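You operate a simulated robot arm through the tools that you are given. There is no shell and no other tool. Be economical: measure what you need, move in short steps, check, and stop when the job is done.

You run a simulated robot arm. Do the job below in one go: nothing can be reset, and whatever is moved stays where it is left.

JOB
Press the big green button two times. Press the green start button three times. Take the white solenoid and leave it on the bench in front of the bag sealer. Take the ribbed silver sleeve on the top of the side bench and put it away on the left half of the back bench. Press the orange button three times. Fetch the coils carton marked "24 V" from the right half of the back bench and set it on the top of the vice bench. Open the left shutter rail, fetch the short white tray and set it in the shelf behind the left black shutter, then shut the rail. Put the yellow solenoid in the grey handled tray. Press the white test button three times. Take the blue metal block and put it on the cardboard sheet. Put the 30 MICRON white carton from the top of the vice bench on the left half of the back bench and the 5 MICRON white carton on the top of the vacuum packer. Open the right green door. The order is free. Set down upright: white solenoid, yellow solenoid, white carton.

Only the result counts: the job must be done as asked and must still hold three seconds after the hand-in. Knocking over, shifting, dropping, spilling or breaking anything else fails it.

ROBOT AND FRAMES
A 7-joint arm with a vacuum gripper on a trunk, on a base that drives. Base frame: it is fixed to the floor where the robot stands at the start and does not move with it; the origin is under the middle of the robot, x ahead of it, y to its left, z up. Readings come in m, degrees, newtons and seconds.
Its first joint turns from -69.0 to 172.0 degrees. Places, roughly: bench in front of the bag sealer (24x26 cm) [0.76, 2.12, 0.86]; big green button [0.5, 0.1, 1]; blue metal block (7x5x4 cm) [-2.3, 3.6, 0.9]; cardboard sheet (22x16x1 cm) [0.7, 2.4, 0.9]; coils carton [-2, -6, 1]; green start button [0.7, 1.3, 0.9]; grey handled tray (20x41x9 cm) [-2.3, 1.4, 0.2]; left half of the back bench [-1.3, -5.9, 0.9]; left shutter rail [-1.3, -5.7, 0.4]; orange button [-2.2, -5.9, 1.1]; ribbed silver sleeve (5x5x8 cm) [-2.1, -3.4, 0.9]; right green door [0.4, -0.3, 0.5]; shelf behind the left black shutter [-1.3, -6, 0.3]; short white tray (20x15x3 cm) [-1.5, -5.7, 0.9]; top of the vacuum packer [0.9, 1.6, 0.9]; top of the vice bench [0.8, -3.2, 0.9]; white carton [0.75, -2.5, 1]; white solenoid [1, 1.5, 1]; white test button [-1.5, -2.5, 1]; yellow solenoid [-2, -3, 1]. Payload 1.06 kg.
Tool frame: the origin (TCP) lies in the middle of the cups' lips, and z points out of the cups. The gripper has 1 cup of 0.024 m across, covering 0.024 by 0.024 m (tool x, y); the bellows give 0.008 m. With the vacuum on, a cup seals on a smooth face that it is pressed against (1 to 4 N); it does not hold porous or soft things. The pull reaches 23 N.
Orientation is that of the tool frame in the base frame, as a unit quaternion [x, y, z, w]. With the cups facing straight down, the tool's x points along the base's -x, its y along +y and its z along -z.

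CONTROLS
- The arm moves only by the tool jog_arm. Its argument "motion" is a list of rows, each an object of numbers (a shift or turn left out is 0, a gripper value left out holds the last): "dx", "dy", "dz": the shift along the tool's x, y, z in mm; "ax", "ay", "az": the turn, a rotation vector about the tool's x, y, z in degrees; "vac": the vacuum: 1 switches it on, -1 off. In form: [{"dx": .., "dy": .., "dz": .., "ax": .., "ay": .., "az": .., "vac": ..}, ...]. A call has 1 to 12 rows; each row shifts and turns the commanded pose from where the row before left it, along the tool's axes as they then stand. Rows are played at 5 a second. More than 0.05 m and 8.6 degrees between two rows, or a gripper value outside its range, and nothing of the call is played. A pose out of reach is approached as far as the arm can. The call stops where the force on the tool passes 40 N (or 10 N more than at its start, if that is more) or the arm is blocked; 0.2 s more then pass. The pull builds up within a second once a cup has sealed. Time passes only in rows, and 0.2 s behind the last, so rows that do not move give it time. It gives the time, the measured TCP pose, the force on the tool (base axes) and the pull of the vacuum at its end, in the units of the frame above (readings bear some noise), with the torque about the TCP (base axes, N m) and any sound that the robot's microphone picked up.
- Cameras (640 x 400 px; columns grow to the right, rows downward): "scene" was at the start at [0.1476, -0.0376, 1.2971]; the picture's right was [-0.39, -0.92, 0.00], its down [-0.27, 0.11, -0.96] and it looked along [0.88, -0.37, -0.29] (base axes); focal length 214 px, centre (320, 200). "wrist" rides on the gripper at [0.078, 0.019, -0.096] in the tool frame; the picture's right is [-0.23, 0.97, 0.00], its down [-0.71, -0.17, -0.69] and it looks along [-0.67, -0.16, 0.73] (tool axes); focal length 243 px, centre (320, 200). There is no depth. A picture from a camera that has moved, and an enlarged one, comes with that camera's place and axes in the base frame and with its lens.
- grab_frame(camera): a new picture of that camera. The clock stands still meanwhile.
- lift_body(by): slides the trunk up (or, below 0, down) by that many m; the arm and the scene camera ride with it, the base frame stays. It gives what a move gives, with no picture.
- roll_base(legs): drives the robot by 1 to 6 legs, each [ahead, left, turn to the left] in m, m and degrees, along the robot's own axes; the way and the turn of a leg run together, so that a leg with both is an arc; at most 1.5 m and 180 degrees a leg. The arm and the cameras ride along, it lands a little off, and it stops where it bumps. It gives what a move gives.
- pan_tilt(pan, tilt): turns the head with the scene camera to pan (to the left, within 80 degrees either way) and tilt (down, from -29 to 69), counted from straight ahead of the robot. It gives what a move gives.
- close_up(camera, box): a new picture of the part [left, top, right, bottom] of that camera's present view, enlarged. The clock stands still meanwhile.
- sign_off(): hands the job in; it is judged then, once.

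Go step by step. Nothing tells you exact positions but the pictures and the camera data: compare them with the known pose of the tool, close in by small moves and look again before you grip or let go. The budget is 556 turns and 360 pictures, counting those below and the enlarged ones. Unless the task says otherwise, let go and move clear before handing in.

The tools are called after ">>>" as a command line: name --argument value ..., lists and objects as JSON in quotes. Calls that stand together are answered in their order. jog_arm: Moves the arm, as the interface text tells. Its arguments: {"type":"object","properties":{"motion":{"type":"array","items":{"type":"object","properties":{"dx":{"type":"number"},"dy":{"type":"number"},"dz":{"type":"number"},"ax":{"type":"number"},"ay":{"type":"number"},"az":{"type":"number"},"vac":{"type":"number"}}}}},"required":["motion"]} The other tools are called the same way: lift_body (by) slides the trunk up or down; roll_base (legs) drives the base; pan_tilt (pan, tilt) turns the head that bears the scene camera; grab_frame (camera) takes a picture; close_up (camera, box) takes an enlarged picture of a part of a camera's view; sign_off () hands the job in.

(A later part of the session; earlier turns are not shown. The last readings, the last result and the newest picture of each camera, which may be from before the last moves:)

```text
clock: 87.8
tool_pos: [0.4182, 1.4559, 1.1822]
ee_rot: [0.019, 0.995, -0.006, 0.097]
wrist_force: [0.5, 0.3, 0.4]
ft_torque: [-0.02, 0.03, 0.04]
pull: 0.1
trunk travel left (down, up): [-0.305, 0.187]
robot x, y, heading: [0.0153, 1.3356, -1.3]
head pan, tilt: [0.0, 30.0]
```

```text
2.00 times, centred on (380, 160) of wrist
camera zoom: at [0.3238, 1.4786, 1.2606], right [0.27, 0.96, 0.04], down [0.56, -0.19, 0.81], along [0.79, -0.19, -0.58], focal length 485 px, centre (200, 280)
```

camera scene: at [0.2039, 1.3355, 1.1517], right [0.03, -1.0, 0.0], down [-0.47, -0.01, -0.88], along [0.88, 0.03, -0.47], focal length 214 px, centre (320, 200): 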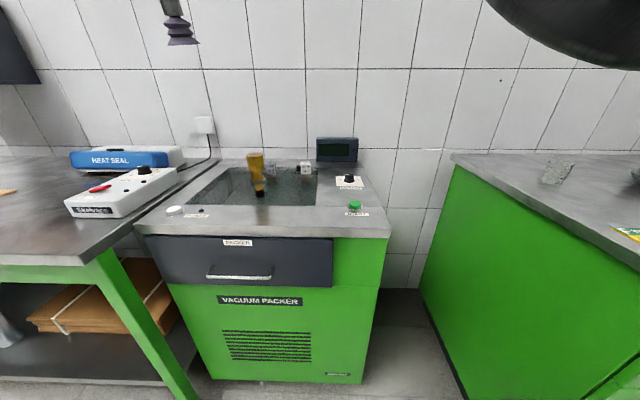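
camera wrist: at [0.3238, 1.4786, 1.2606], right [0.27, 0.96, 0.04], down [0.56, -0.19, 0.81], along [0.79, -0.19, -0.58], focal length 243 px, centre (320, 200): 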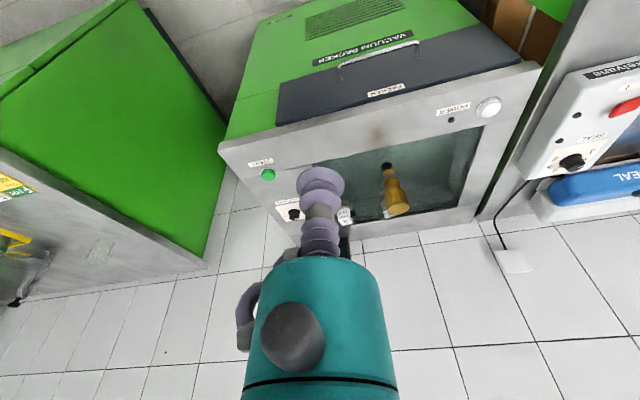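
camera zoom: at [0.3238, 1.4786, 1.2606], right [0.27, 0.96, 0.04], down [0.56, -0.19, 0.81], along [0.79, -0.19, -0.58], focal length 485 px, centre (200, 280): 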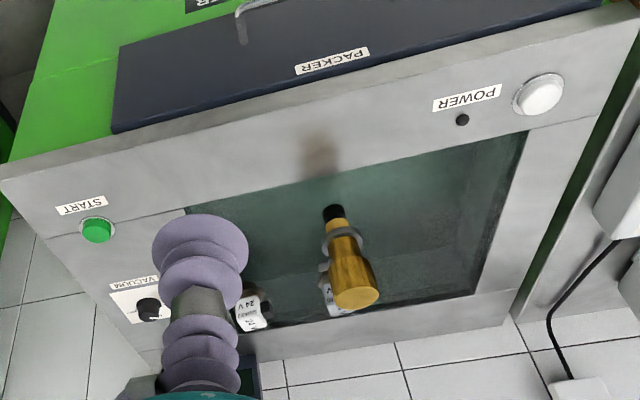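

START is at about (0.728, 1.255, 0.857) and the white solenoid at about (0.917, 1.407). I'll look down to judge the clearance of my base to the packer front.

>>> pan_tilt --pan 0 --tilt 69

>>> grab_frame --camera "scene"

```text
clock: 88.9
tool_pos: [0.4168, 1.4577, 1.1842]
ee_rot: [0.017, 0.995, -0.005, 0.098]
wrist_force: [1.2, 0.4, 0.7]
ft_torque: [0.03, 0.01, 0.02]
pull: 0.0
trunk travel left (down, up): [-0.305, 0.187]
robot x, y, heading: [0.013, 1.3366, -1.2]
head pan, tilt: [0.0, 68.8]
```

```text
324 pictures are left
camera scene: at [0.1686, 1.3315, 1.0968], right [-0.02, -1.0, 0.0], down [-0.93, 0.02, -0.36], along [0.36, -0.01, -0.93], focal length 214 px, centre (320, 200)
```

scene: 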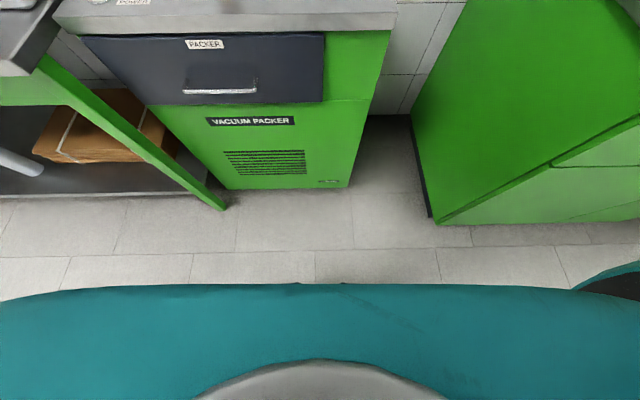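

The body extends only about 0.16 m ahead of its centre, so I can come quite close. I'll level the tool and drive in towards START.

>>> jog_arm --motion '[{"ay": 6}, {"ay": 5}, {}]'

>>> roll_base --legs '[[0.32, -0.11, 1.2]]'

>>> pan_tilt --pan 0 --tilt 45

>>> grab_frame --camera "scene"

>>> grab_frame --camera "wrist"

```text
clock: 89.7
tool_pos: [0.416, 1.4525, 1.1722]
ee_rot: [0.018, 1.0, -0.004, 0.025]
wrist_force: [-0.6, -0.3, 0.4]
ft_torque: [-0.01, -0.02, 0.01]
pull: 0.0
out of reach, approached as far as the arm can: row 1, 2
trunk travel left (down, up): [-0.305, 0.187]
robot x, y, heading: [0.0115, 1.3353, -1.5]
head pan, tilt: [0.0, 68.8]
```

```text
clock: 91.9
tool_pos: [0.7259, 1.3482, 1.1736]
ee_rot: [0.009, 1.0, -0.003, 0.024]
wrist_force: [-0.3, 0.6, -0.3]
ft_torque: [0.02, 0.02, -0.01]
pull: 0.2
trunk travel left (down, up): [-0.305, 0.187]
robot x, y, heading: [0.3222, 1.2256, -0.1]
head pan, tilt: [0.0, 68.8]
```

```text
clock: 92.7
tool_pos: [0.727, 1.3471, 1.1746]
ee_rot: [0.012, 1.0, 0.0, 0.024]
wrist_force: [-0.2, -0.3, 0.1]
ft_torque: [0.04, -0.01, 0.0]
pull: 0.1
trunk travel left (down, up): [-0.305, 0.187]
robot x, y, heading: [0.3237, 1.2253, -0.2]
head pan, tilt: [0.0, 45.0]
```

```text
323 pictures are left
camera scene: at [0.4991, 1.2303, 1.1156], right [0.09, -1.0, 0.0], down [-0.79, -0.07, -0.61], along [0.61, 0.05, -0.79], focal length 214 px, centre (320, 200)
```

scene: 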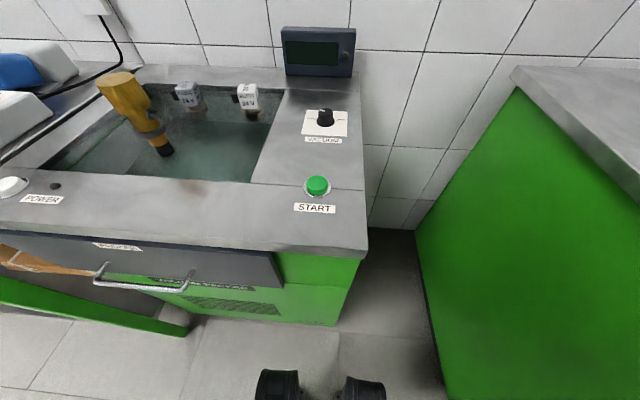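

```text
322 pictures are left
camera wrist: at [0.6439, 1.3671, 1.2666], right [0.26, 0.97, 0.01], down [0.67, -0.19, 0.72], along [0.7, -0.18, -0.69], focal length 243 px, centre (320, 200)
```

wrist: 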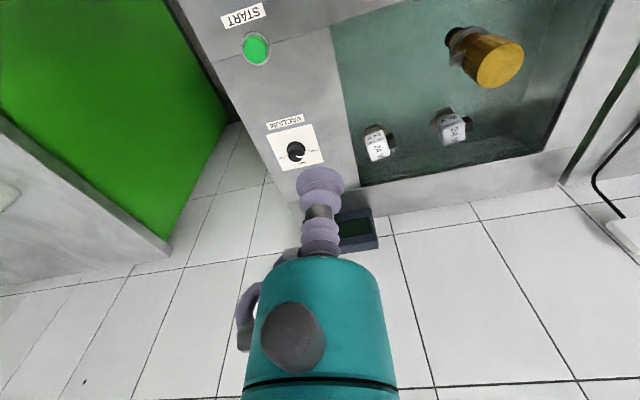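

START confirmed at (0.727, 1.254, 0.857). I'll move over it and lower the trunk.

>>> jog_arm --motion '[{"dy": -45}, {"dy": -48}, {}]'

>>> lift_body --by -0.22

>>> grab_frame --camera "wrist"

```text
clock: 93.5
tool_pos: [0.7192, 1.2543, 1.175]
ee_rot: [0.008, 1.0, -0.004, 0.025]
wrist_force: [0.4, 0.1, 0.6]
ft_torque: [-0.02, 0.0, -0.01]
pull: 0.0
trunk travel left (down, up): [-0.305, 0.187]
robot x, y, heading: [0.3256, 1.227, -0.3]
head pan, tilt: [0.0, 45.0]
```

```text
clock: 95.9
tool_pos: [0.7867, 1.2555, 0.8936]
ee_rot: [0.008, 0.999, -0.003, -0.051]
wrist_force: [-0.1, -0.1, -0.1]
ft_torque: [0.04, -0.01, -0.02]
pull: 0.1
trunk travel left (down, up): [-0.085, 0.407]
robot x, y, heading: [0.3229, 1.2242, -0.3]
head pan, tilt: [0.0, 45.0]
```

```text
321 pictures are left
camera wrist: at [0.7182, 1.2762, 0.9958], right [0.25, 0.97, -0.03], down [0.77, -0.18, 0.61], along [0.58, -0.18, -0.79], focal length 243 px, centre (320, 200)
```

wrist: 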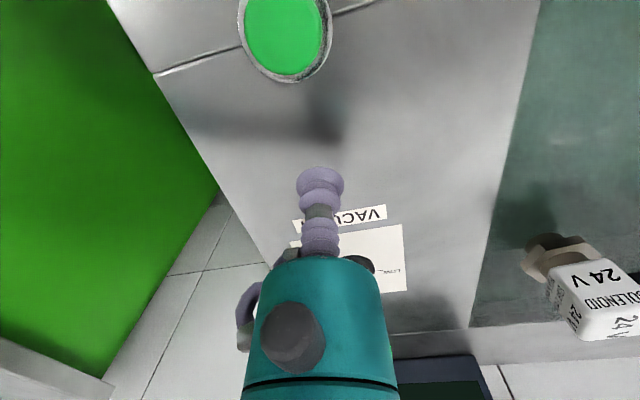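

The trunk leans as it lowers and carried the tool forward near the knob; nothing was touched. I'll move back over the button and level the tool.

>>> jog_arm --motion '[{"dz": -10, "dx": 10}, {"dx": 30}, {"dx": 20, "ay": -5.8}, {}]'

>>> grab_frame --camera "wrist"

>>> grab_frame --camera "scene"

```text
clock: 96.9
tool_pos: [0.7265, 1.2574, 0.9019]
ee_rot: [0.009, 1.0, -0.004, -0.001]
wrist_force: [0.2, 0.6, 0.0]
ft_torque: [-0.02, -0.01, 0.0]
pull: 0.1
out of reach, approached as far as the arm can: row 1
trunk travel left (down, up): [-0.085, 0.407]
robot x, y, heading: [0.3223, 1.223, -0.2]
head pan, tilt: [0.0, 45.0]
```

```text
320 pictures are left
camera wrist: at [0.6473, 1.2774, 0.9967], right [0.25, 0.97, -0.01], down [0.71, -0.18, 0.69], along [0.66, -0.18, -0.73], focal length 243 px, centre (320, 200)
```

wrist: 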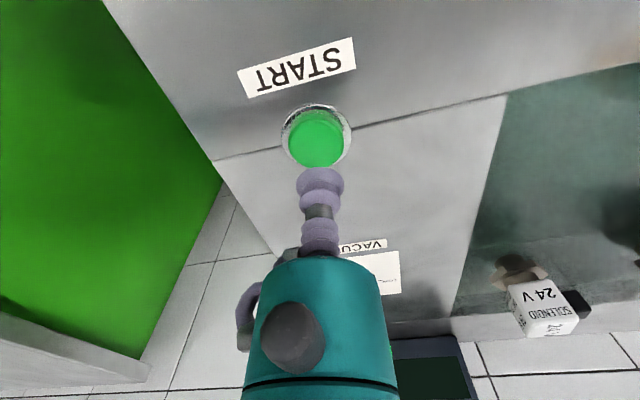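

```text
319 pictures are left
camera scene: at [0.5739, 1.2233, 0.8898], right [0.0, -1.0, 0.0], down [-0.71, 0.0, -0.71], along [0.71, 0.0, -0.71], focal length 214 px, centre (320, 200)
```

scene: 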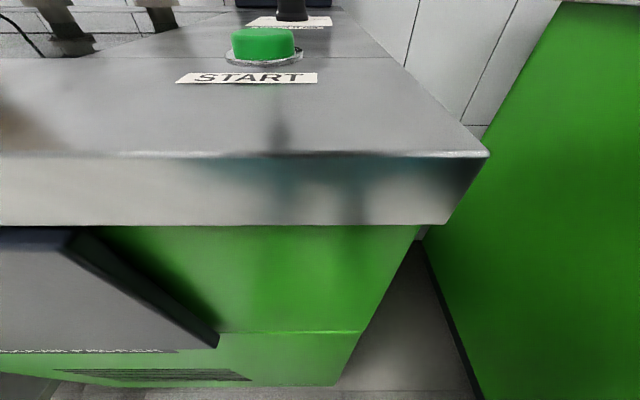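

The tool is right above START. Now three presses, listening for clicks.

>>> jog_arm --motion '[{"dz": 20, "dy": -4}, {"dz": 8}, {"dz": 6}, {"dz": 5}, {"dz": 4}, {}]'

```text
clock: 97.4
tool_pos: [0.7275, 1.2542, 0.8816]
ee_rot: [0.015, 1.0, 0.003, -0.004]
wrist_force: [6.6, 3.4, 16.3]
ft_torque: [-0.08, 1.9, -0.41]
pull: 0.0
trunk travel left (down, up): [-0.085, 0.407]
robot x, y, heading: [0.3262, 1.2237, -0.2]
head pan, tilt: [0.0, 45.0]
stopped in row 2: the force on the tool passed its limit at 47 N (the readings are from after the stop); the commanded pose is now the measured one
```

The force stop came without a click, and the head is leaning very close to the wrist, so they probably touched. I'll lift off, raise the head and trunk a bit, and check.

>>> jog_arm --motion '[{"dz": -25}, {}]'

>>> pan_tilt --pan 0 --tilt 0

>>> grab_frame --camera "scene"

>>> grab_frame --camera "wrist"

```text
clock: 98.0
tool_pos: [0.727, 1.2551, 0.9037]
ee_rot: [0.013, 1.0, 0.001, -0.002]
wrist_force: [-1.1, 0.4, 0.4]
ft_torque: [0.01, 0.02, 0.02]
pull: 0.1
trunk travel left (down, up): [-0.085, 0.407]
robot x, y, heading: [0.3199, 1.2247, -0.0]
head pan, tilt: [0.0, 45.0]
```

```text
clock: 99.1
tool_pos: [0.7276, 1.2539, 0.9077]
ee_rot: [0.016, 1.0, 0.007, -0.007]
wrist_force: [36.0, 7.7, 78.2]
ft_torque: [0.67, 11.6, -1.39]
pull: 0.0
trunk travel left (down, up): [-0.085, 0.407]
robot x, y, heading: [0.3235, 1.2268, -0.3]
head pan, tilt: [0.0, 0.0]
```

```text
318 pictures are left
camera scene: at [0.5838, 1.2244, 0.9155], right [0.01, -1.0, 0.0], down [-0.47, 0.0, -0.88], along [0.88, 0.01, -0.47], focal length 214 px, centre (320, 200)
```

scene: 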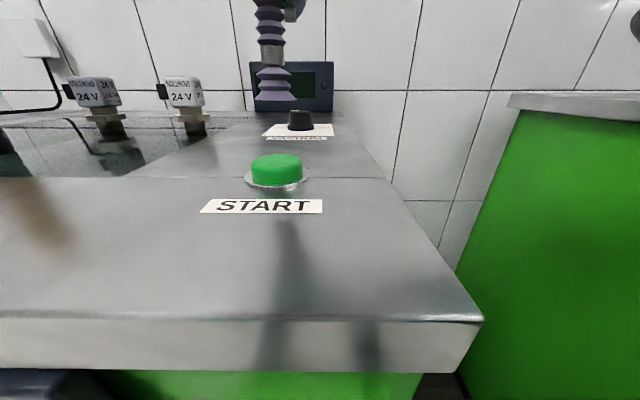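

```text
317 pictures are left
camera wrist: at [0.6515, 1.2739, 1.004], right [0.27, 0.96, 0.01], down [0.71, -0.2, 0.67], along [0.65, -0.17, -0.74], focal length 243 px, centre (320, 200)
```

wrist: 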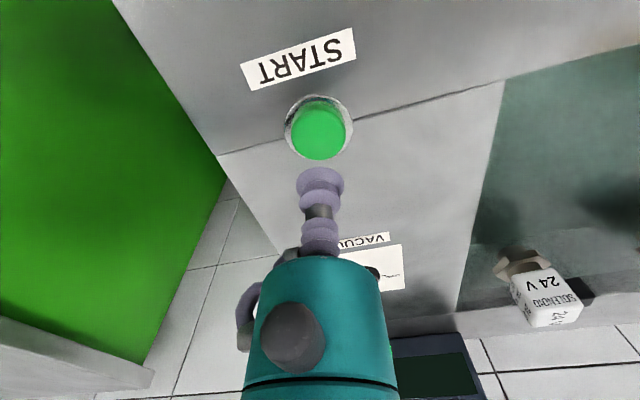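

Confirmed: head and wrist collide. I'll put the head back down, then back the base up by 7 cm and reach further out.

>>> pan_tilt --pan 0 --tilt 45

>>> roll_base --legs '[[-0.08, 0, 0]]'

>>> jog_arm --motion '[{"dx": -40}, {"dx": -40}, {}]'

>>> grab_frame --camera "wrist"

>>> grab_frame --camera "scene"

```text
clock: 100.2
tool_pos: [0.7279, 1.2548, 0.9036]
ee_rot: [0.013, 1.0, 0.0, -0.003]
wrist_force: [0.4, -0.4, -0.1]
ft_torque: [0.04, 0.01, -0.02]
pull: 0.0
trunk travel left (down, up): [-0.085, 0.407]
robot x, y, heading: [0.3293, 1.2235, -0.1]
head pan, tilt: [0.0, 45.0]
```

```text
clock: 101.3
tool_pos: [0.6478, 1.2547, 0.9049]
ee_rot: [0.013, 1.0, 0.0, -0.003]
wrist_force: [-0.2, -0.3, -0.7]
ft_torque: [0.04, 0.04, -0.01]
pull: 0.0
trunk travel left (down, up): [-0.085, 0.407]
robot x, y, heading: [0.2434, 1.2262, -0.1]
head pan, tilt: [0.0, 45.0]
```

```text
clock: 102.1
tool_pos: [0.7266, 1.2519, 0.902]
ee_rot: [0.013, 1.0, 0.001, -0.003]
wrist_force: [-0.5, -0.4, 0.0]
ft_torque: [0.02, -0.01, 0.02]
pull: 0.0
trunk travel left (down, up): [-0.085, 0.407]
robot x, y, heading: [0.2421, 1.2266, -0.1]
head pan, tilt: [0.0, 45.0]
```

```text
316 pictures are left
camera wrist: at [0.6503, 1.2721, 0.9976], right [0.26, 0.97, 0.0], down [0.71, -0.19, 0.68], along [0.66, -0.18, -0.73], focal length 243 px, centre (320, 200)
```

wrist: 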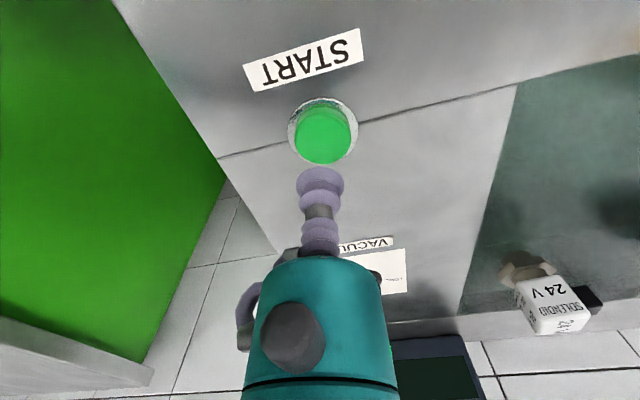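

```text
315 pictures are left
camera scene: at [0.4948, 1.2237, 0.8898], right [0.0, -1.0, 0.0], down [-0.71, 0.0, -0.71], along [0.71, 0.0, -0.71], focal length 214 px, centre (320, 200)
```

scene: 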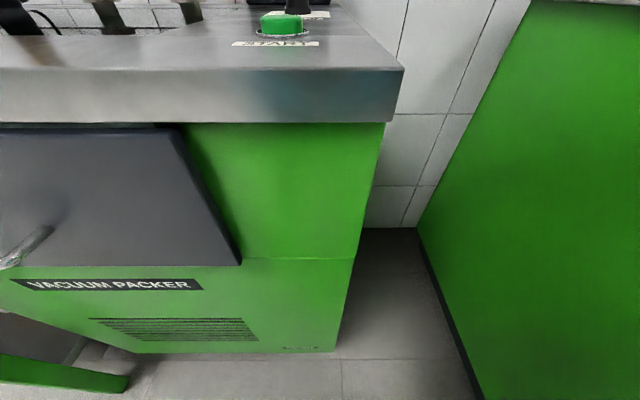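

The collision is gone. I'll shift 6 mm back to centre on the button and press.

>>> jog_arm --motion '[{"dx": 7, "dy": 3, "dz": 20}, {"dz": 8}, {"dz": 5}, {"dz": 4}, {"dz": 4}, {"dz": 3}, {}]'

```text
clock: 103.7
tool_pos: [0.7198, 1.2567, 0.8603]
ee_rot: [0.014, 1.0, 0.001, -0.003]
wrist_force: [-1.0, -1.0, 3.8]
ft_torque: [-0.02, 0.02, -0.05]
pull: 0.0
trunk travel left (down, up): [-0.085, 0.407]
robot x, y, heading: [0.2426, 1.2239, -0.1]
head pan, tilt: [0.0, 45.0]
heard: click
```

One click. Two more presses follow.

>>> jog_arm --motion '[{"dz": -10}, {"dz": -12}, {}, {}]'

>>> jog_arm --motion '[{"dz": 10}, {"dz": 5}, {"dz": 4}, {"dz": 4}, {"dz": 2}, {}]'

>>> jog_arm --motion '[{"dz": -10}, {"dz": -14}, {}, {}]'

>>> jog_arm --motion '[{"dz": 10}, {"dz": 5}, {"dz": 4}, {"dz": 4}, {"dz": 3}, {}]'

>>> jog_arm --motion '[{"dz": -10}, {"dz": -15}, {"dz": -30}, {"dz": -30}, {}]'

```text
clock: 104.7
tool_pos: [0.7212, 1.2567, 0.8814]
ee_rot: [0.013, 1.0, 0.001, -0.003]
wrist_force: [1.1, -0.4, 0.8]
ft_torque: [-0.01, 0.01, 0.01]
pull: 0.1
trunk travel left (down, up): [-0.085, 0.407]
robot x, y, heading: [0.248, 1.2254, -0.1]
head pan, tilt: [0.0, 45.0]
```

```text
clock: 106.1
tool_pos: [0.7226, 1.2561, 0.8571]
ee_rot: [0.013, 1.0, 0.001, -0.003]
wrist_force: [-1.0, 2.3, 5.5]
ft_torque: [-0.05, 0.01, 0.01]
pull: 0.0
trunk travel left (down, up): [-0.085, 0.407]
robot x, y, heading: [0.2442, 1.2232, 0.1]
head pan, tilt: [0.0, 45.0]
heard: click
```

```text
clock: 107.1
tool_pos: [0.7219, 1.2551, 0.8823]
ee_rot: [0.013, 1.0, 0.001, -0.003]
wrist_force: [-0.5, 0.9, 0.0]
ft_torque: [-0.02, -0.05, 0.04]
pull: 0.0
trunk travel left (down, up): [-0.085, 0.407]
robot x, y, heading: [0.2436, 1.2265, 0.1]
head pan, tilt: [0.0, 45.0]
```

```text
clock: 108.5
tool_pos: [0.7213, 1.2569, 0.8573]
ee_rot: [0.013, 1.0, 0.001, -0.003]
wrist_force: [1.0, 0.4, 7.7]
ft_torque: [-0.03, 0.03, -0.04]
pull: 0.0
trunk travel left (down, up): [-0.085, 0.407]
robot x, y, heading: [0.2441, 1.2269, -0.2]
head pan, tilt: [0.0, 45.0]
heard: click
```

```text
clock: 109.7
tool_pos: [0.7212, 1.2561, 0.902]
ee_rot: [0.013, 1.0, 0.001, -0.003]
wrist_force: [-0.1, 0.4, -0.4]
ft_torque: [-0.01, 0.02, -0.01]
pull: 0.2
out of reach, approached as far as the arm can: row 3, 4
trunk travel left (down, up): [-0.085, 0.407]
robot x, y, heading: [0.245, 1.2272, -0.0]
head pan, tilt: [0.0, 45.0]
```

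Three clicks, so START is done. I'll raise the trunk a bit and look at the two solenoids.

>>> lift_body --by 0.14

>>> pan_tilt --pan 15 --tilt 20

>>> grab_frame --camera "scene"

>>> close_up --camera "scene" --box '[160, 100, 400, 250]'

```text
clock: 111.4
tool_pos: [0.723, 1.2542, 1.0401]
ee_rot: [0.013, 1.0, 0.001, -0.004]
wrist_force: [0.3, -0.2, 0.6]
ft_torque: [0.01, -0.01, 0.0]
pull: 0.1
trunk travel left (down, up): [-0.225, 0.267]
robot x, y, heading: [0.2441, 1.2251, -0.1]
head pan, tilt: [0.0, 45.0]
```

```text
clock: 112.2
tool_pos: [0.7217, 1.2542, 1.0398]
ee_rot: [0.013, 1.0, 0.001, -0.002]
wrist_force: [-0.1, -0.1, 0.4]
ft_torque: [0.0, 0.0, -0.01]
pull: 0.1
trunk travel left (down, up): [-0.225, 0.267]
robot x, y, heading: [0.2442, 1.2231, -0.1]
head pan, tilt: [15.0, 20.0]
```

```text
314 pictures are left
camera scene: at [0.454, 1.2478, 1.0856], right [0.26, -0.97, 0.0], down [-0.33, -0.09, -0.94], along [0.91, 0.24, -0.34], focal length 214 px, centre (320, 200)
```

scene: 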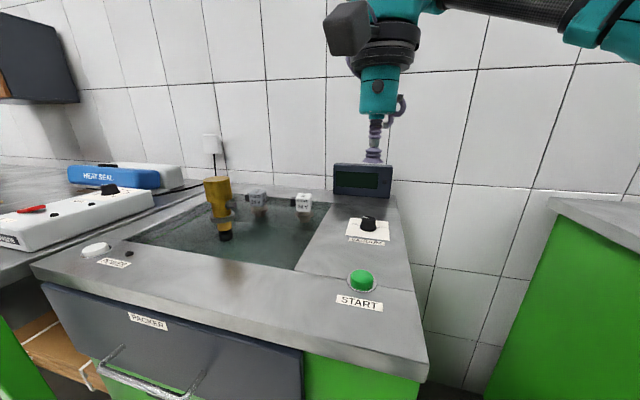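

```text
2.67 times, centred on (280, 175) of scene
camera zoom: at [0.454, 1.2478, 1.0856], right [0.26, -0.97, 0.0], down [-0.33, -0.09, -0.94], along [0.91, 0.24, -0.34], focal length 572 px, centre (427, 267)
```

zoom: 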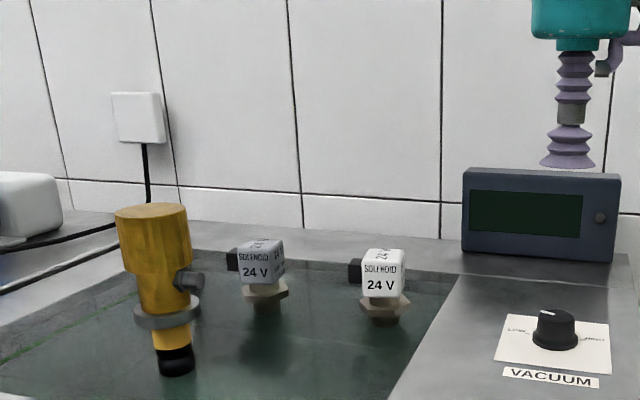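

The right, brighter one is the white solenoid (the left is grey); its top is at about (0.919, 1.411, 0.92). I'll drive in front of it.

>>> roll_base --legs '[[0.13, 0.14, 0]]'

>>> jog_arm --motion '[{"dz": 30}, {"dz": 20, "dx": -20}, {"dx": -30}, {}]'

>>> grab_frame --camera "wrist"

>>> grab_frame --camera "scene"

```text
clock: 114.3
tool_pos: [0.8563, 1.3936, 1.039]
ee_rot: [0.014, 1.0, 0.002, -0.002]
wrist_force: [0.0, -0.3, -0.1]
ft_torque: [-0.01, 0.01, -0.04]
pull: 0.0
trunk travel left (down, up): [-0.225, 0.267]
robot x, y, heading: [0.3804, 1.3668, -0.1]
head pan, tilt: [15.0, 20.0]
stopped in leg 1: the robot was blocked; the commanded pose is now the measured one
```

```text
clock: 115.3
tool_pos: [0.9069, 1.3949, 0.9908]
ee_rot: [0.013, 1.0, 0.001, -0.003]
wrist_force: [-0.4, 0.8, 0.3]
ft_torque: [0.03, 0.0, 0.03]
pull: 0.0
trunk travel left (down, up): [-0.225, 0.267]
robot x, y, heading: [0.3796, 1.367, 0.1]
head pan, tilt: [15.0, 20.0]
```

```text
312 pictures are left
camera wrist: at [0.8291, 1.4146, 1.0867], right [0.26, 0.97, 0.0], down [0.71, -0.19, 0.68], along [0.66, -0.18, -0.73], focal length 243 px, centre (320, 200)
```

wrist: 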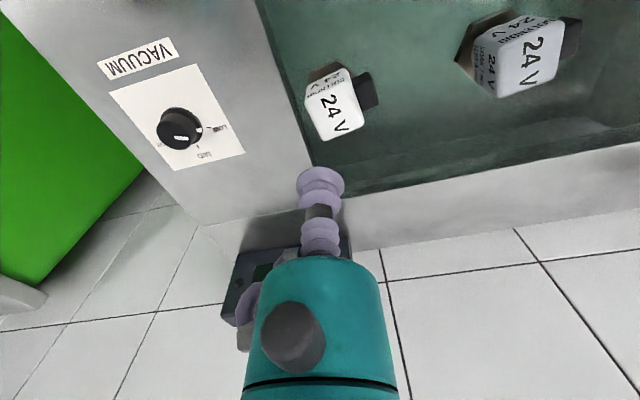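

```text
311 pictures are left
camera scene: at [0.5886, 1.3871, 1.0857], right [0.26, -0.97, 0.0], down [-0.33, -0.09, -0.94], along [0.91, 0.24, -0.34], focal length 214 px, centre (320, 200)
```

scene: 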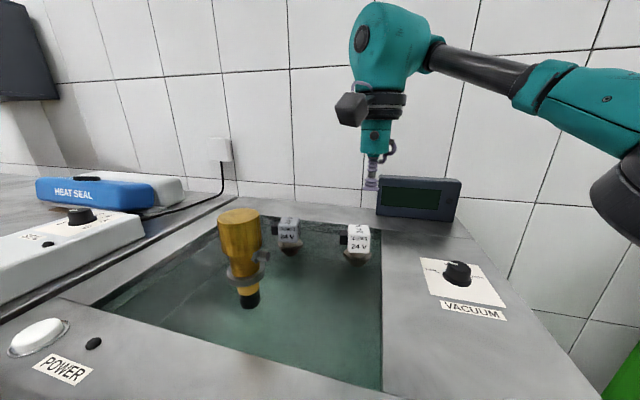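

The base bumped lightly against the drawer handle, so I'll back off 1 cm. Then I'll zoom in on the white solenoid to pin down its top face.

>>> roll_base --legs '[[-0.012, 0, 0]]'

>>> close_up --camera "wrist" --box '[240, 50, 400, 150]'

>>> close_up --camera "scene" --box '[260, 180, 420, 280]'

```text
clock: 116.0
tool_pos: [0.8938, 1.3939, 0.9916]
ee_rot: [0.013, 1.0, 0.001, -0.003]
wrist_force: [0.8, 0.1, -0.2]
ft_torque: [-0.04, 0.03, -0.01]
pull: 0.1
trunk travel left (down, up): [-0.225, 0.267]
robot x, y, heading: [0.3672, 1.3643, -0.0]
head pan, tilt: [15.0, 20.0]
```

```text
4.00 times, centred on (320, 100) of wrist
camera zoom: at [0.8168, 1.4147, 1.087], right [0.26, 0.97, 0.0], down [0.71, -0.19, 0.68], along [0.66, -0.18, -0.73], focal length 970 px, centre (320, 600)
```

zoom: 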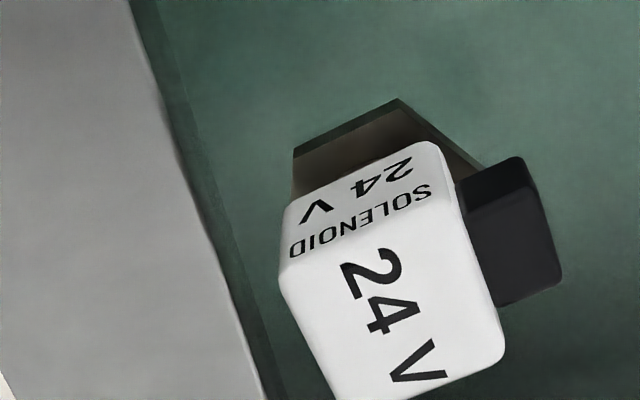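

```text
4.00 times, centred on (340, 230) of scene
camera zoom: at [0.5766, 1.3872, 1.0858], right [0.26, -0.97, 0.0], down [-0.33, -0.09, -0.94], along [0.91, 0.24, -0.34], focal length 858 px, centre (240, 80)
```

zoom: 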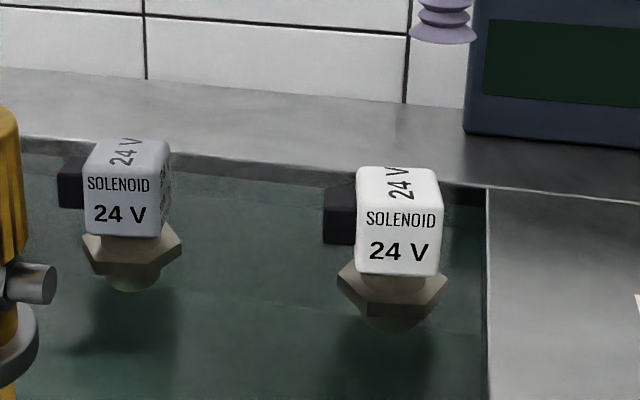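

The white solenoid's top centre is at (0.895, 1.405, 0.928). I'll descend on it with vacuum on.

>>> jog_arm --motion '[{"dy": 11, "dx": -1}, {"dz": 45, "vac": 1}, {"dz": 10}, {"dz": 5}, {"dz": 3}, {}]'

```text
clock: 117.4
tool_pos: [0.8955, 1.4069, 0.9276]
ee_rot: [0.014, 1.0, 0.001, -0.003]
wrist_force: [0.7, -0.5, -0.7]
ft_torque: [-0.01, 0.02, 0.02]
pull: 22.9
trunk travel left (down, up): [-0.225, 0.267]
robot x, y, heading: [0.3685, 1.3638, 0.1]
head pan, tilt: [15.0, 20.0]
```

Sealed. I'll lift it off.

>>> jog_arm --motion '[{"dz": -10}, {"dz": -20}, {"dz": -25}, {}]'

>>> grab_frame --camera "scene"

```text
clock: 118.4
tool_pos: [0.894, 1.4068, 0.982]
ee_rot: [0.013, 1.0, 0.0, -0.004]
wrist_force: [-0.2, 1.5, -1.4]
ft_torque: [-0.01, -0.01, 0.02]
pull: 23.1
trunk travel left (down, up): [-0.225, 0.267]
robot x, y, heading: [0.3713, 1.3639, 0.0]
head pan, tilt: [15.0, 20.0]
```

```text
308 pictures are left
camera scene: at [0.577, 1.3872, 1.0857], right [0.26, -0.97, 0.0], down [-0.33, -0.09, -0.94], along [0.91, 0.24, -0.34], focal length 214 px, centre (320, 200)
```

scene: 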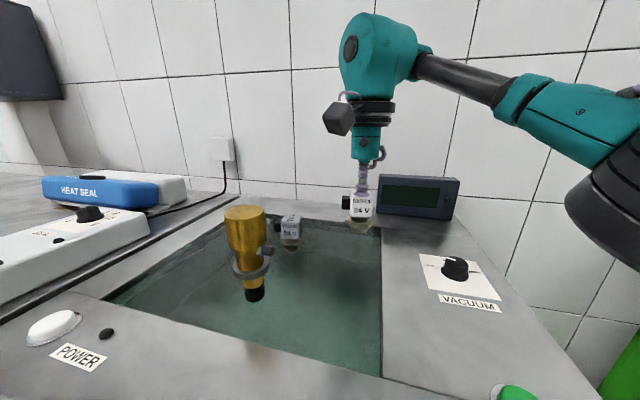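

Lifted cleanly. I'll raise, back off, and go left to the bag sealer's bench.

>>> lift_body --by 0.08

>>> roll_base --legs '[[-0.4, 0, 0], [0, 0.68, 0]]'

>>> pan_tilt --pan 0 --tilt 25

>>> grab_frame --camera "scene"

>>> grab_frame --camera "wrist"

```text
clock: 119.6
tool_pos: [0.895, 1.4047, 1.0626]
ee_rot: [0.013, 1.0, 0.0, -0.003]
wrist_force: [-0.2, -0.3, -2.7]
ft_torque: [0.04, 0.01, 0.01]
pull: 23.3
trunk travel left (down, up): [-0.305, 0.187]
robot x, y, heading: [0.3683, 1.3681, -0.0]
head pan, tilt: [15.0, 20.0]
```

```text
clock: 128.2
tool_pos: [0.5035, 2.1016, 1.0638]
ee_rot: [0.012, 1.0, 0.0, -0.003]
wrist_force: [0.4, 0.2, -1.2]
ft_torque: [-0.01, 0.04, 0.01]
pull: 22.3
trunk travel left (down, up): [-0.305, 0.187]
robot x, y, heading: [-0.0258, 2.0582, 0.1]
head pan, tilt: [15.0, 20.0]
```

```text
clock: 128.9
tool_pos: [0.5019, 2.1027, 1.0634]
ee_rot: [0.011, 1.0, 0.002, -0.003]
wrist_force: [-0.3, -0.6, -1.6]
ft_torque: [0.01, 0.05, 0.03]
pull: 22.9
trunk travel left (down, up): [-0.305, 0.187]
robot x, y, heading: [-0.0244, 2.059, 0.1]
head pan, tilt: [0.0, 25.0]
```

```text
307 pictures are left
camera scene: at [0.1673, 2.0586, 1.1562], right [0.0, -1.0, 0.0], down [-0.42, 0.0, -0.91], along [0.91, 0.0, -0.42], focal length 214 px, centre (320, 200)
```

scene: 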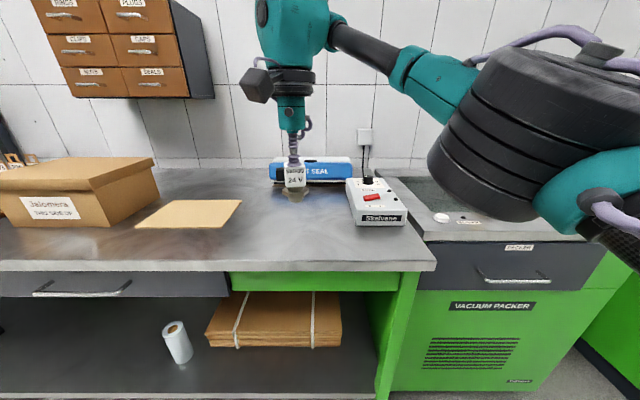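

```text
306 pictures are left
camera wrist: at [0.425, 2.1221, 1.1587], right [0.26, 0.97, 0.0], down [0.71, -0.19, 0.68], along [0.66, -0.18, -0.73], focal length 243 px, centre (320, 200)
```

wrist: 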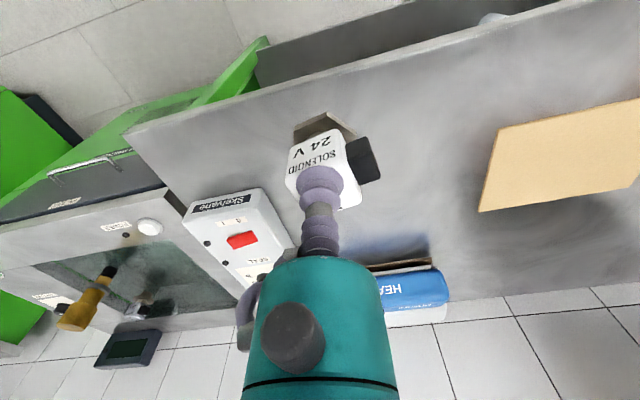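

The bench area in front of the sealer at (0.76, 2.12) is free. I'll drive ahead and then lower.

>>> roll_base --legs '[[0.25, 0.015, 0]]'

>>> lift_body --by -0.08

>>> grab_frame --camera "scene"

```text
clock: 130.8
tool_pos: [0.752, 2.1206, 1.0638]
ee_rot: [0.009, 1.0, 0.001, -0.003]
wrist_force: [-0.4, 0.0, -2.0]
ft_torque: [0.0, 0.0, -0.03]
pull: 23.5
trunk travel left (down, up): [-0.305, 0.187]
robot x, y, heading: [0.2233, 2.074, 0.3]
head pan, tilt: [0.0, 25.0]
```

```text
clock: 131.9
tool_pos: [0.7506, 2.12, 0.9844]
ee_rot: [0.009, 1.0, 0.002, -0.002]
wrist_force: [-0.2, 0.5, -2.4]
ft_torque: [0.0, -0.02, 0.01]
pull: 23.2
trunk travel left (down, up): [-0.225, 0.267]
robot x, y, heading: [0.224, 2.0761, 0.4]
head pan, tilt: [0.0, 25.0]
```

```text
305 pictures are left
camera scene: at [0.4356, 2.0752, 1.0776], right [0.01, -1.0, 0.0], down [-0.42, 0.0, -0.91], along [0.91, 0.01, -0.42], focal length 214 px, centre (320, 200)
```

scene: 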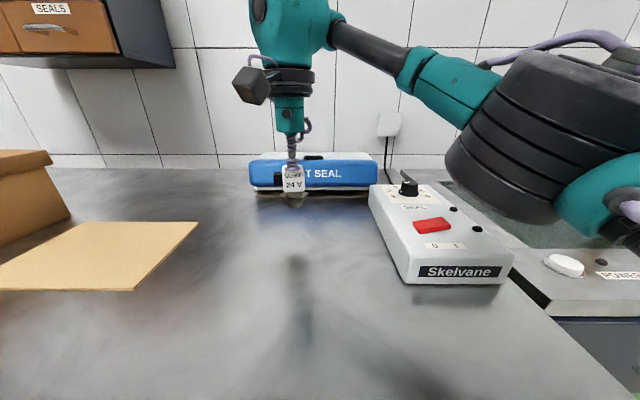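

>>> jog_arm --motion '[{"dz": 20}, {"dz": 15}, {"dz": 8}, {"dz": 4}, {}]'

```text
clock: 133.1
tool_pos: [0.7505, 2.1197, 0.9366]
ee_rot: [0.01, 1.0, 0.0, -0.002]
wrist_force: [-0.2, -0.3, -2.2]
ft_torque: [0.01, 0.03, 0.01]
pull: 22.8
trunk travel left (down, up): [-0.225, 0.267]
robot x, y, heading: [0.2254, 2.0754, 0.5]
head pan, tilt: [0.0, 25.0]
```

>>> jog_arm --motion '[{"dz": 3}, {"dz": 3}, {"dz": 3}, {}]'

>>> close_up --camera "scene" --box '[220, 140, 380, 240]'

```text
clock: 134.1
tool_pos: [0.7514, 2.1204, 0.9266]
ee_rot: [0.009, 1.0, 0.0, -0.002]
wrist_force: [-0.8, 0.5, 0.0]
ft_torque: [0.01, 0.0, -0.01]
pull: 22.6
trunk travel left (down, up): [-0.225, 0.267]
robot x, y, heading: [0.2268, 2.0781, 0.3]
head pan, tilt: [0.0, 25.0]
```

```text
4.00 times, centred on (300, 190) of scene
camera zoom: at [0.4356, 2.0752, 1.0776], right [0.01, -1.0, 0.0], down [-0.42, 0.0, -0.91], along [0.91, 0.01, -0.42], focal length 858 px, centre (400, 240)
```

zoom: 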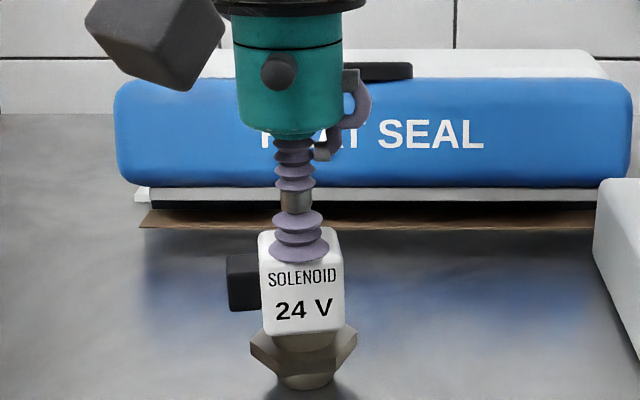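

Its weight is now taken up by the bench. I'll go down 2 mm more, release and rise.

>>> jog_arm --motion '[{"dz": 2}, {"vac": -1}, {}, {}, {}, {"dz": -5}, {"dz": -15}, {"dz": -30}, {}]'

>>> close_up --camera "scene" --box '[220, 140, 380, 240]'

```text
clock: 136.1
tool_pos: [0.7519, 2.1214, 0.9743]
ee_rot: [0.008, 1.0, 0.002, -0.003]
wrist_force: [-0.4, -0.9, -0.5]
ft_torque: [0.0, 0.01, 0.0]
pull: 0.0
trunk travel left (down, up): [-0.225, 0.267]
robot x, y, heading: [0.223, 2.0751, 0.3]
head pan, tilt: [0.0, 25.0]
```

```text
4.00 times, centred on (300, 190) of scene
camera zoom: at [0.4356, 2.0752, 1.0776], right [0.01, -1.0, 0.0], down [-0.42, 0.0, -0.91], along [0.91, 0.01, -0.42], focal length 858 px, centre (400, 240)
```

zoom: 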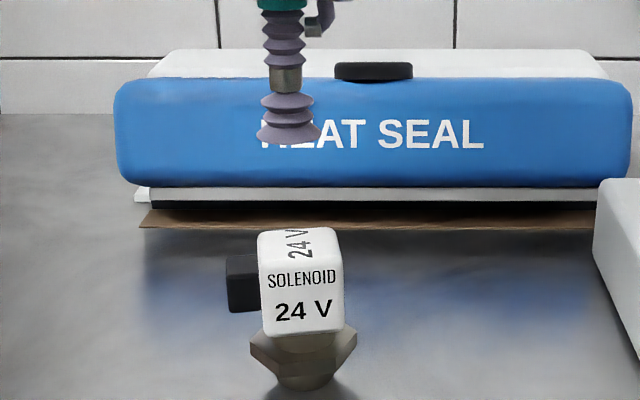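

The white solenoid stands upright in place. Next is the blue metal block near (−2.3, 3.6): I'll back off, turn round and drive over.

>>> lift_body --by 0.1

>>> roll_base --legs '[[-0.8, 0, 0], [0, 0, 179.5], [0, -1.4, 0]]'

>>> pan_tilt --pan 0 --tilt 20

>>> grab_frame --camera "scene"

```text
clock: 137.5
tool_pos: [0.7524, 2.1215, 1.0755]
ee_rot: [0.01, 1.0, 0.001, -0.002]
wrist_force: [-0.3, 0.1, 0.1]
ft_torque: [0.02, -0.01, -0.04]
pull: 0.1
trunk travel left (down, up): [-0.325, 0.167]
robot x, y, heading: [0.2252, 2.0696, 0.4]
head pan, tilt: [0.0, 25.0]
```

```text
clock: 160.8
tool_pos: [-1.001, 3.4444, 1.0754]
ee_rot: [0.998, -0.056, 0.003, 0.001]
wrist_force: [-0.1, -0.1, 0.3]
ft_torque: [0.03, -0.02, 0.0]
pull: 0.0
trunk travel left (down, up): [-0.325, 0.167]
robot x, y, heading: [-0.4706, 3.4421, 175.2]
head pan, tilt: [0.0, 25.0]
```

```text
clock: 161.4
tool_pos: [-1.0012, 3.4444, 1.0756]
ee_rot: [0.998, -0.055, 0.003, 0.002]
wrist_force: [0.5, 0.0, -0.6]
ft_torque: [0.01, -0.02, 0.04]
pull: 0.0
trunk travel left (down, up): [-0.325, 0.167]
robot x, y, heading: [-0.4735, 3.4429, 174.8]
head pan, tilt: [0.0, 20.0]
```

```text
302 pictures are left
camera scene: at [-0.6609, 3.4548, 1.1837], right [0.09, 1.0, 0.0], down [0.34, -0.03, -0.94], along [-0.94, 0.08, -0.34], focal length 214 px, centre (320, 200)
```

scene: 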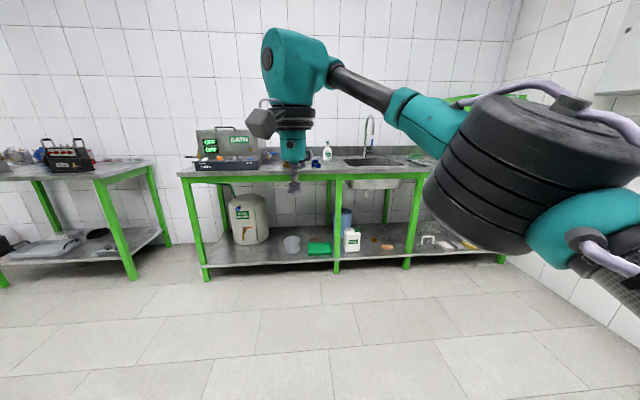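

The sink bench is ahead with blue items on it. I'll drive closer and inspect.

>>> roll_base --legs '[[0.85, 0, 5]]'

>>> pan_tilt --pan 0 --tilt 30

>>> grab_frame --camera "scene"

>>> grab_frame --camera "wrist"

```text
clock: 165.9
tool_pos: [-1.8457, 3.4354, 1.0751]
ee_rot: [1.0, -0.012, 0.004, 0.001]
wrist_force: [-0.8, -0.1, 0.4]
ft_torque: [0.02, 0.02, 0.05]
pull: 0.0
trunk travel left (down, up): [-0.325, 0.167]
robot x, y, heading: [-1.3187, 3.4779, 179.7]
head pan, tilt: [0.0, 20.0]
```

```text
clock: 166.7
tool_pos: [-1.8458, 3.4366, 1.074]
ee_rot: [1.0, -0.012, 0.003, 0.002]
wrist_force: [-0.6, 0.5, 0.0]
ft_torque: [0.0, -0.02, 0.04]
pull: 0.1
trunk travel left (down, up): [-0.325, 0.167]
robot x, y, heading: [-1.3183, 3.4811, 180.1]
head pan, tilt: [0.0, 30.0]
```

```text
301 pictures are left
camera scene: at [-1.5049, 3.4759, 1.1677], right [0.0, 1.0, 0.0], down [0.5, 0.0, -0.87], along [-0.87, 0.0, -0.5], focal length 214 px, centre (320, 200)
```

scene: 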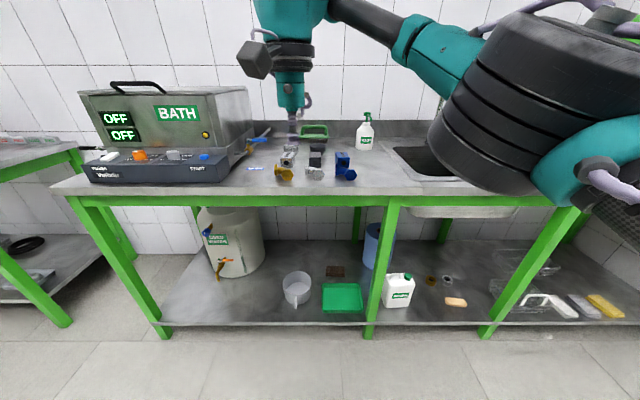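

```text
300 pictures are left
camera wrist: at [-1.7687, 3.4149, 1.1708], right [-0.26, -0.97, 0.0], down [-0.71, 0.19, 0.68], along [-0.66, 0.18, -0.73], focal length 243 px, centre (320, 200)
```

wrist: 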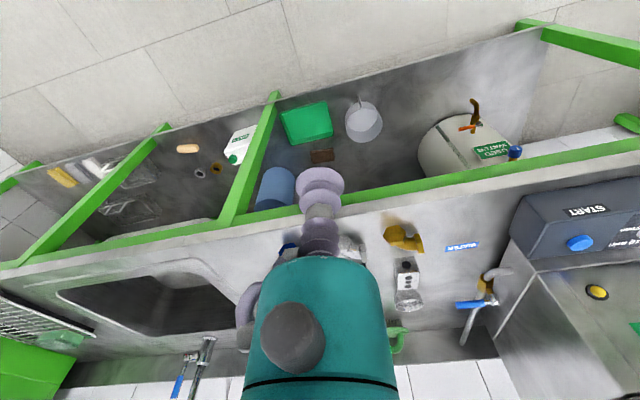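

>>> close_up --camera "scene" --box '[240, 110, 400, 210]'

```text
4.00 times, centred on (320, 160) of scene
camera zoom: at [-1.5049, 3.4759, 1.1677], right [0.0, 1.0, 0.0], down [0.5, 0.0, -0.87], along [-0.87, 0.0, -0.5], focal length 858 px, centre (320, 360)
```

zoom: 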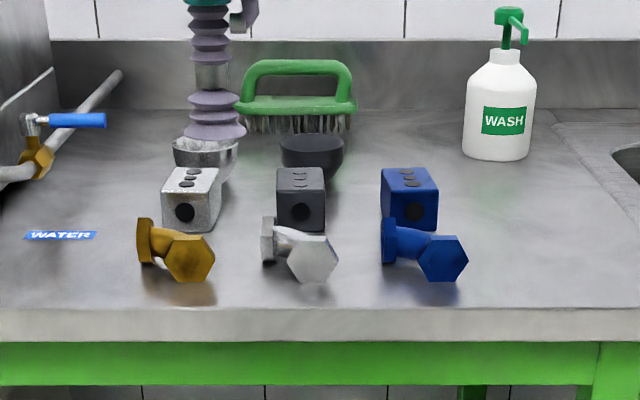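

The blue block is behind the blue fitting, at about (−2.29, 3.56). I'll move in above it.

>>> roll_base --legs '[[0.38, -0.11, 0]]'

>>> grab_frame --camera "wrist"

>>> grab_frame --camera "scene"

```text
clock: 169.2
tool_pos: [-2.238, 3.5441, 1.0749]
ee_rot: [1.0, -0.014, 0.003, 0.001]
wrist_force: [0.5, 0.9, 0.1]
ft_torque: [-0.02, -0.01, -0.01]
pull: 0.0
trunk travel left (down, up): [-0.325, 0.167]
robot x, y, heading: [-1.7096, 3.5828, 179.6]
head pan, tilt: [0.0, 30.0]
```

```text
298 pictures are left
camera wrist: at [-2.1609, 3.5234, 1.1707], right [-0.26, -0.96, 0.0], down [-0.71, 0.19, 0.68], along [-0.66, 0.18, -0.73], focal length 243 px, centre (320, 200)
```

wrist: 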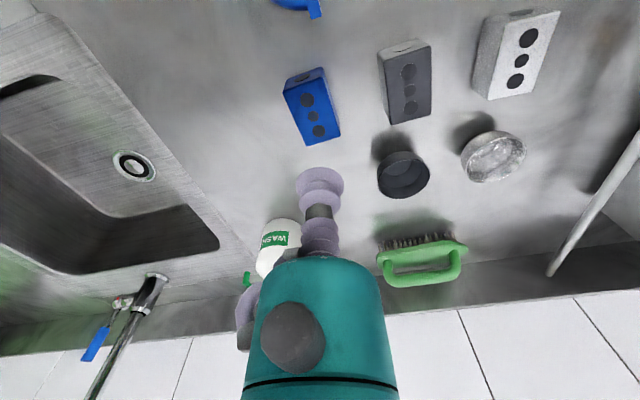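

```text
297 pictures are left
camera scene: at [-1.8968, 3.5836, 1.1676], right [0.0, 1.0, 0.0], down [0.5, 0.0, -0.87], along [-0.87, 0.0, -0.5], focal length 214 px, centre (320, 200)
```

scene: 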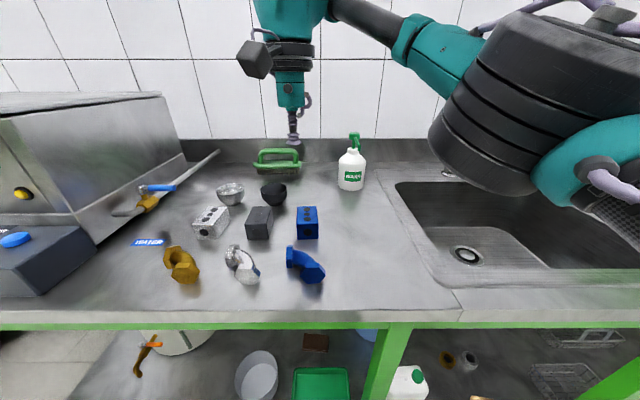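

>>> close_up --camera "wrist" --box '[260, 55, 360, 155]'

>>> close_up --camera "scene" --box '[270, 190, 350, 250]'

```text
4.00 times, centred on (310, 105) of wrist
camera zoom: at [-2.1609, 3.5234, 1.1707], right [-0.26, -0.96, 0.0], down [-0.71, 0.19, 0.68], along [-0.66, 0.18, -0.73], focal length 970 px, centre (360, 580)
```

zoom: 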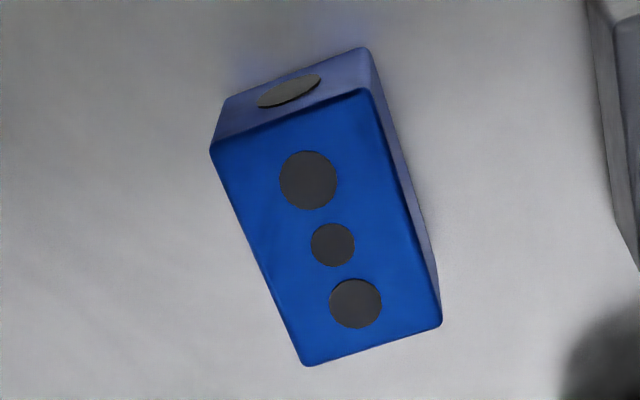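

```text
6.67 times, centred on (310, 220) of scene
camera zoom: at [-1.8968, 3.5836, 1.1676], right [0.0, 1.0, 0.0], down [0.5, 0.0, -0.87], along [-0.87, 0.0, -0.5], focal length 1430 px, centre (387, 67)
```

zoom: 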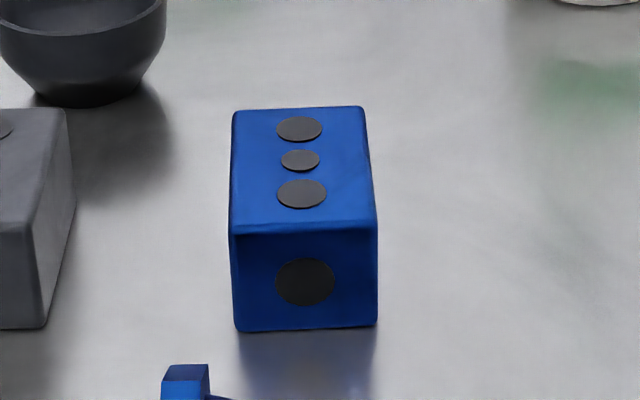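

The block's top is at about (−2.2625, 3.558, ~0.92). I'll align, lower and take it with vacuum.

>>> jog_arm --motion '[{"dx": -24, "dy": -14}, {}]'

>>> lift_body --by -0.1

>>> jog_arm --motion '[{"dz": 25, "vac": 1}, {"dz": 10}, {"dz": 6}, {"dz": 5}, {"dz": 5}, {}]'

```text
clock: 169.8
tool_pos: [-2.2611, 3.5611, 1.0748]
ee_rot: [1.0, -0.014, 0.002, 0.0]
wrist_force: [0.4, 0.6, -0.1]
ft_torque: [0.01, 0.0, 0.0]
pull: 0.0
trunk travel left (down, up): [-0.325, 0.167]
robot x, y, heading: [-1.7093, 3.5853, 179.6]
head pan, tilt: [0.0, 30.0]
```

```text
clock: 171.1
tool_pos: [-2.2601, 3.5591, 0.9748]
ee_rot: [1.0, -0.014, 0.003, 0.002]
wrist_force: [0.2, 0.3, -0.8]
ft_torque: [0.01, -0.02, 0.04]
pull: 0.0
trunk travel left (down, up): [-0.225, 0.267]
robot x, y, heading: [-1.7113, 3.583, 180.0]
head pan, tilt: [0.0, 30.0]
```

```text
clock: 172.5
tool_pos: [-2.2596, 3.5596, 0.9243]
ee_rot: [1.0, -0.013, 0.003, 0.001]
wrist_force: [-0.8, 1.1, -0.3]
ft_torque: [0.01, 0.02, -0.02]
pull: 0.1
trunk travel left (down, up): [-0.225, 0.267]
robot x, y, heading: [-1.711, 3.5827, 180.0]
head pan, tilt: [0.0, 30.0]
```

>>> jog_arm --motion '[{"dz": 5}, {"dz": 4}, {"dz": 4}, {"dz": 3}, {}]'

```text
clock: 173.7
tool_pos: [-2.2593, 3.5596, 0.911]
ee_rot: [1.0, -0.015, 0.001, 0.002]
wrist_force: [-5.0, 4.3, 29.9]
ft_torque: [-0.01, -0.01, 0.04]
pull: 22.8
trunk travel left (down, up): [-0.225, 0.267]
robot x, y, heading: [-1.7119, 3.5872, 179.8]
head pan, tilt: [0.0, 30.0]
```

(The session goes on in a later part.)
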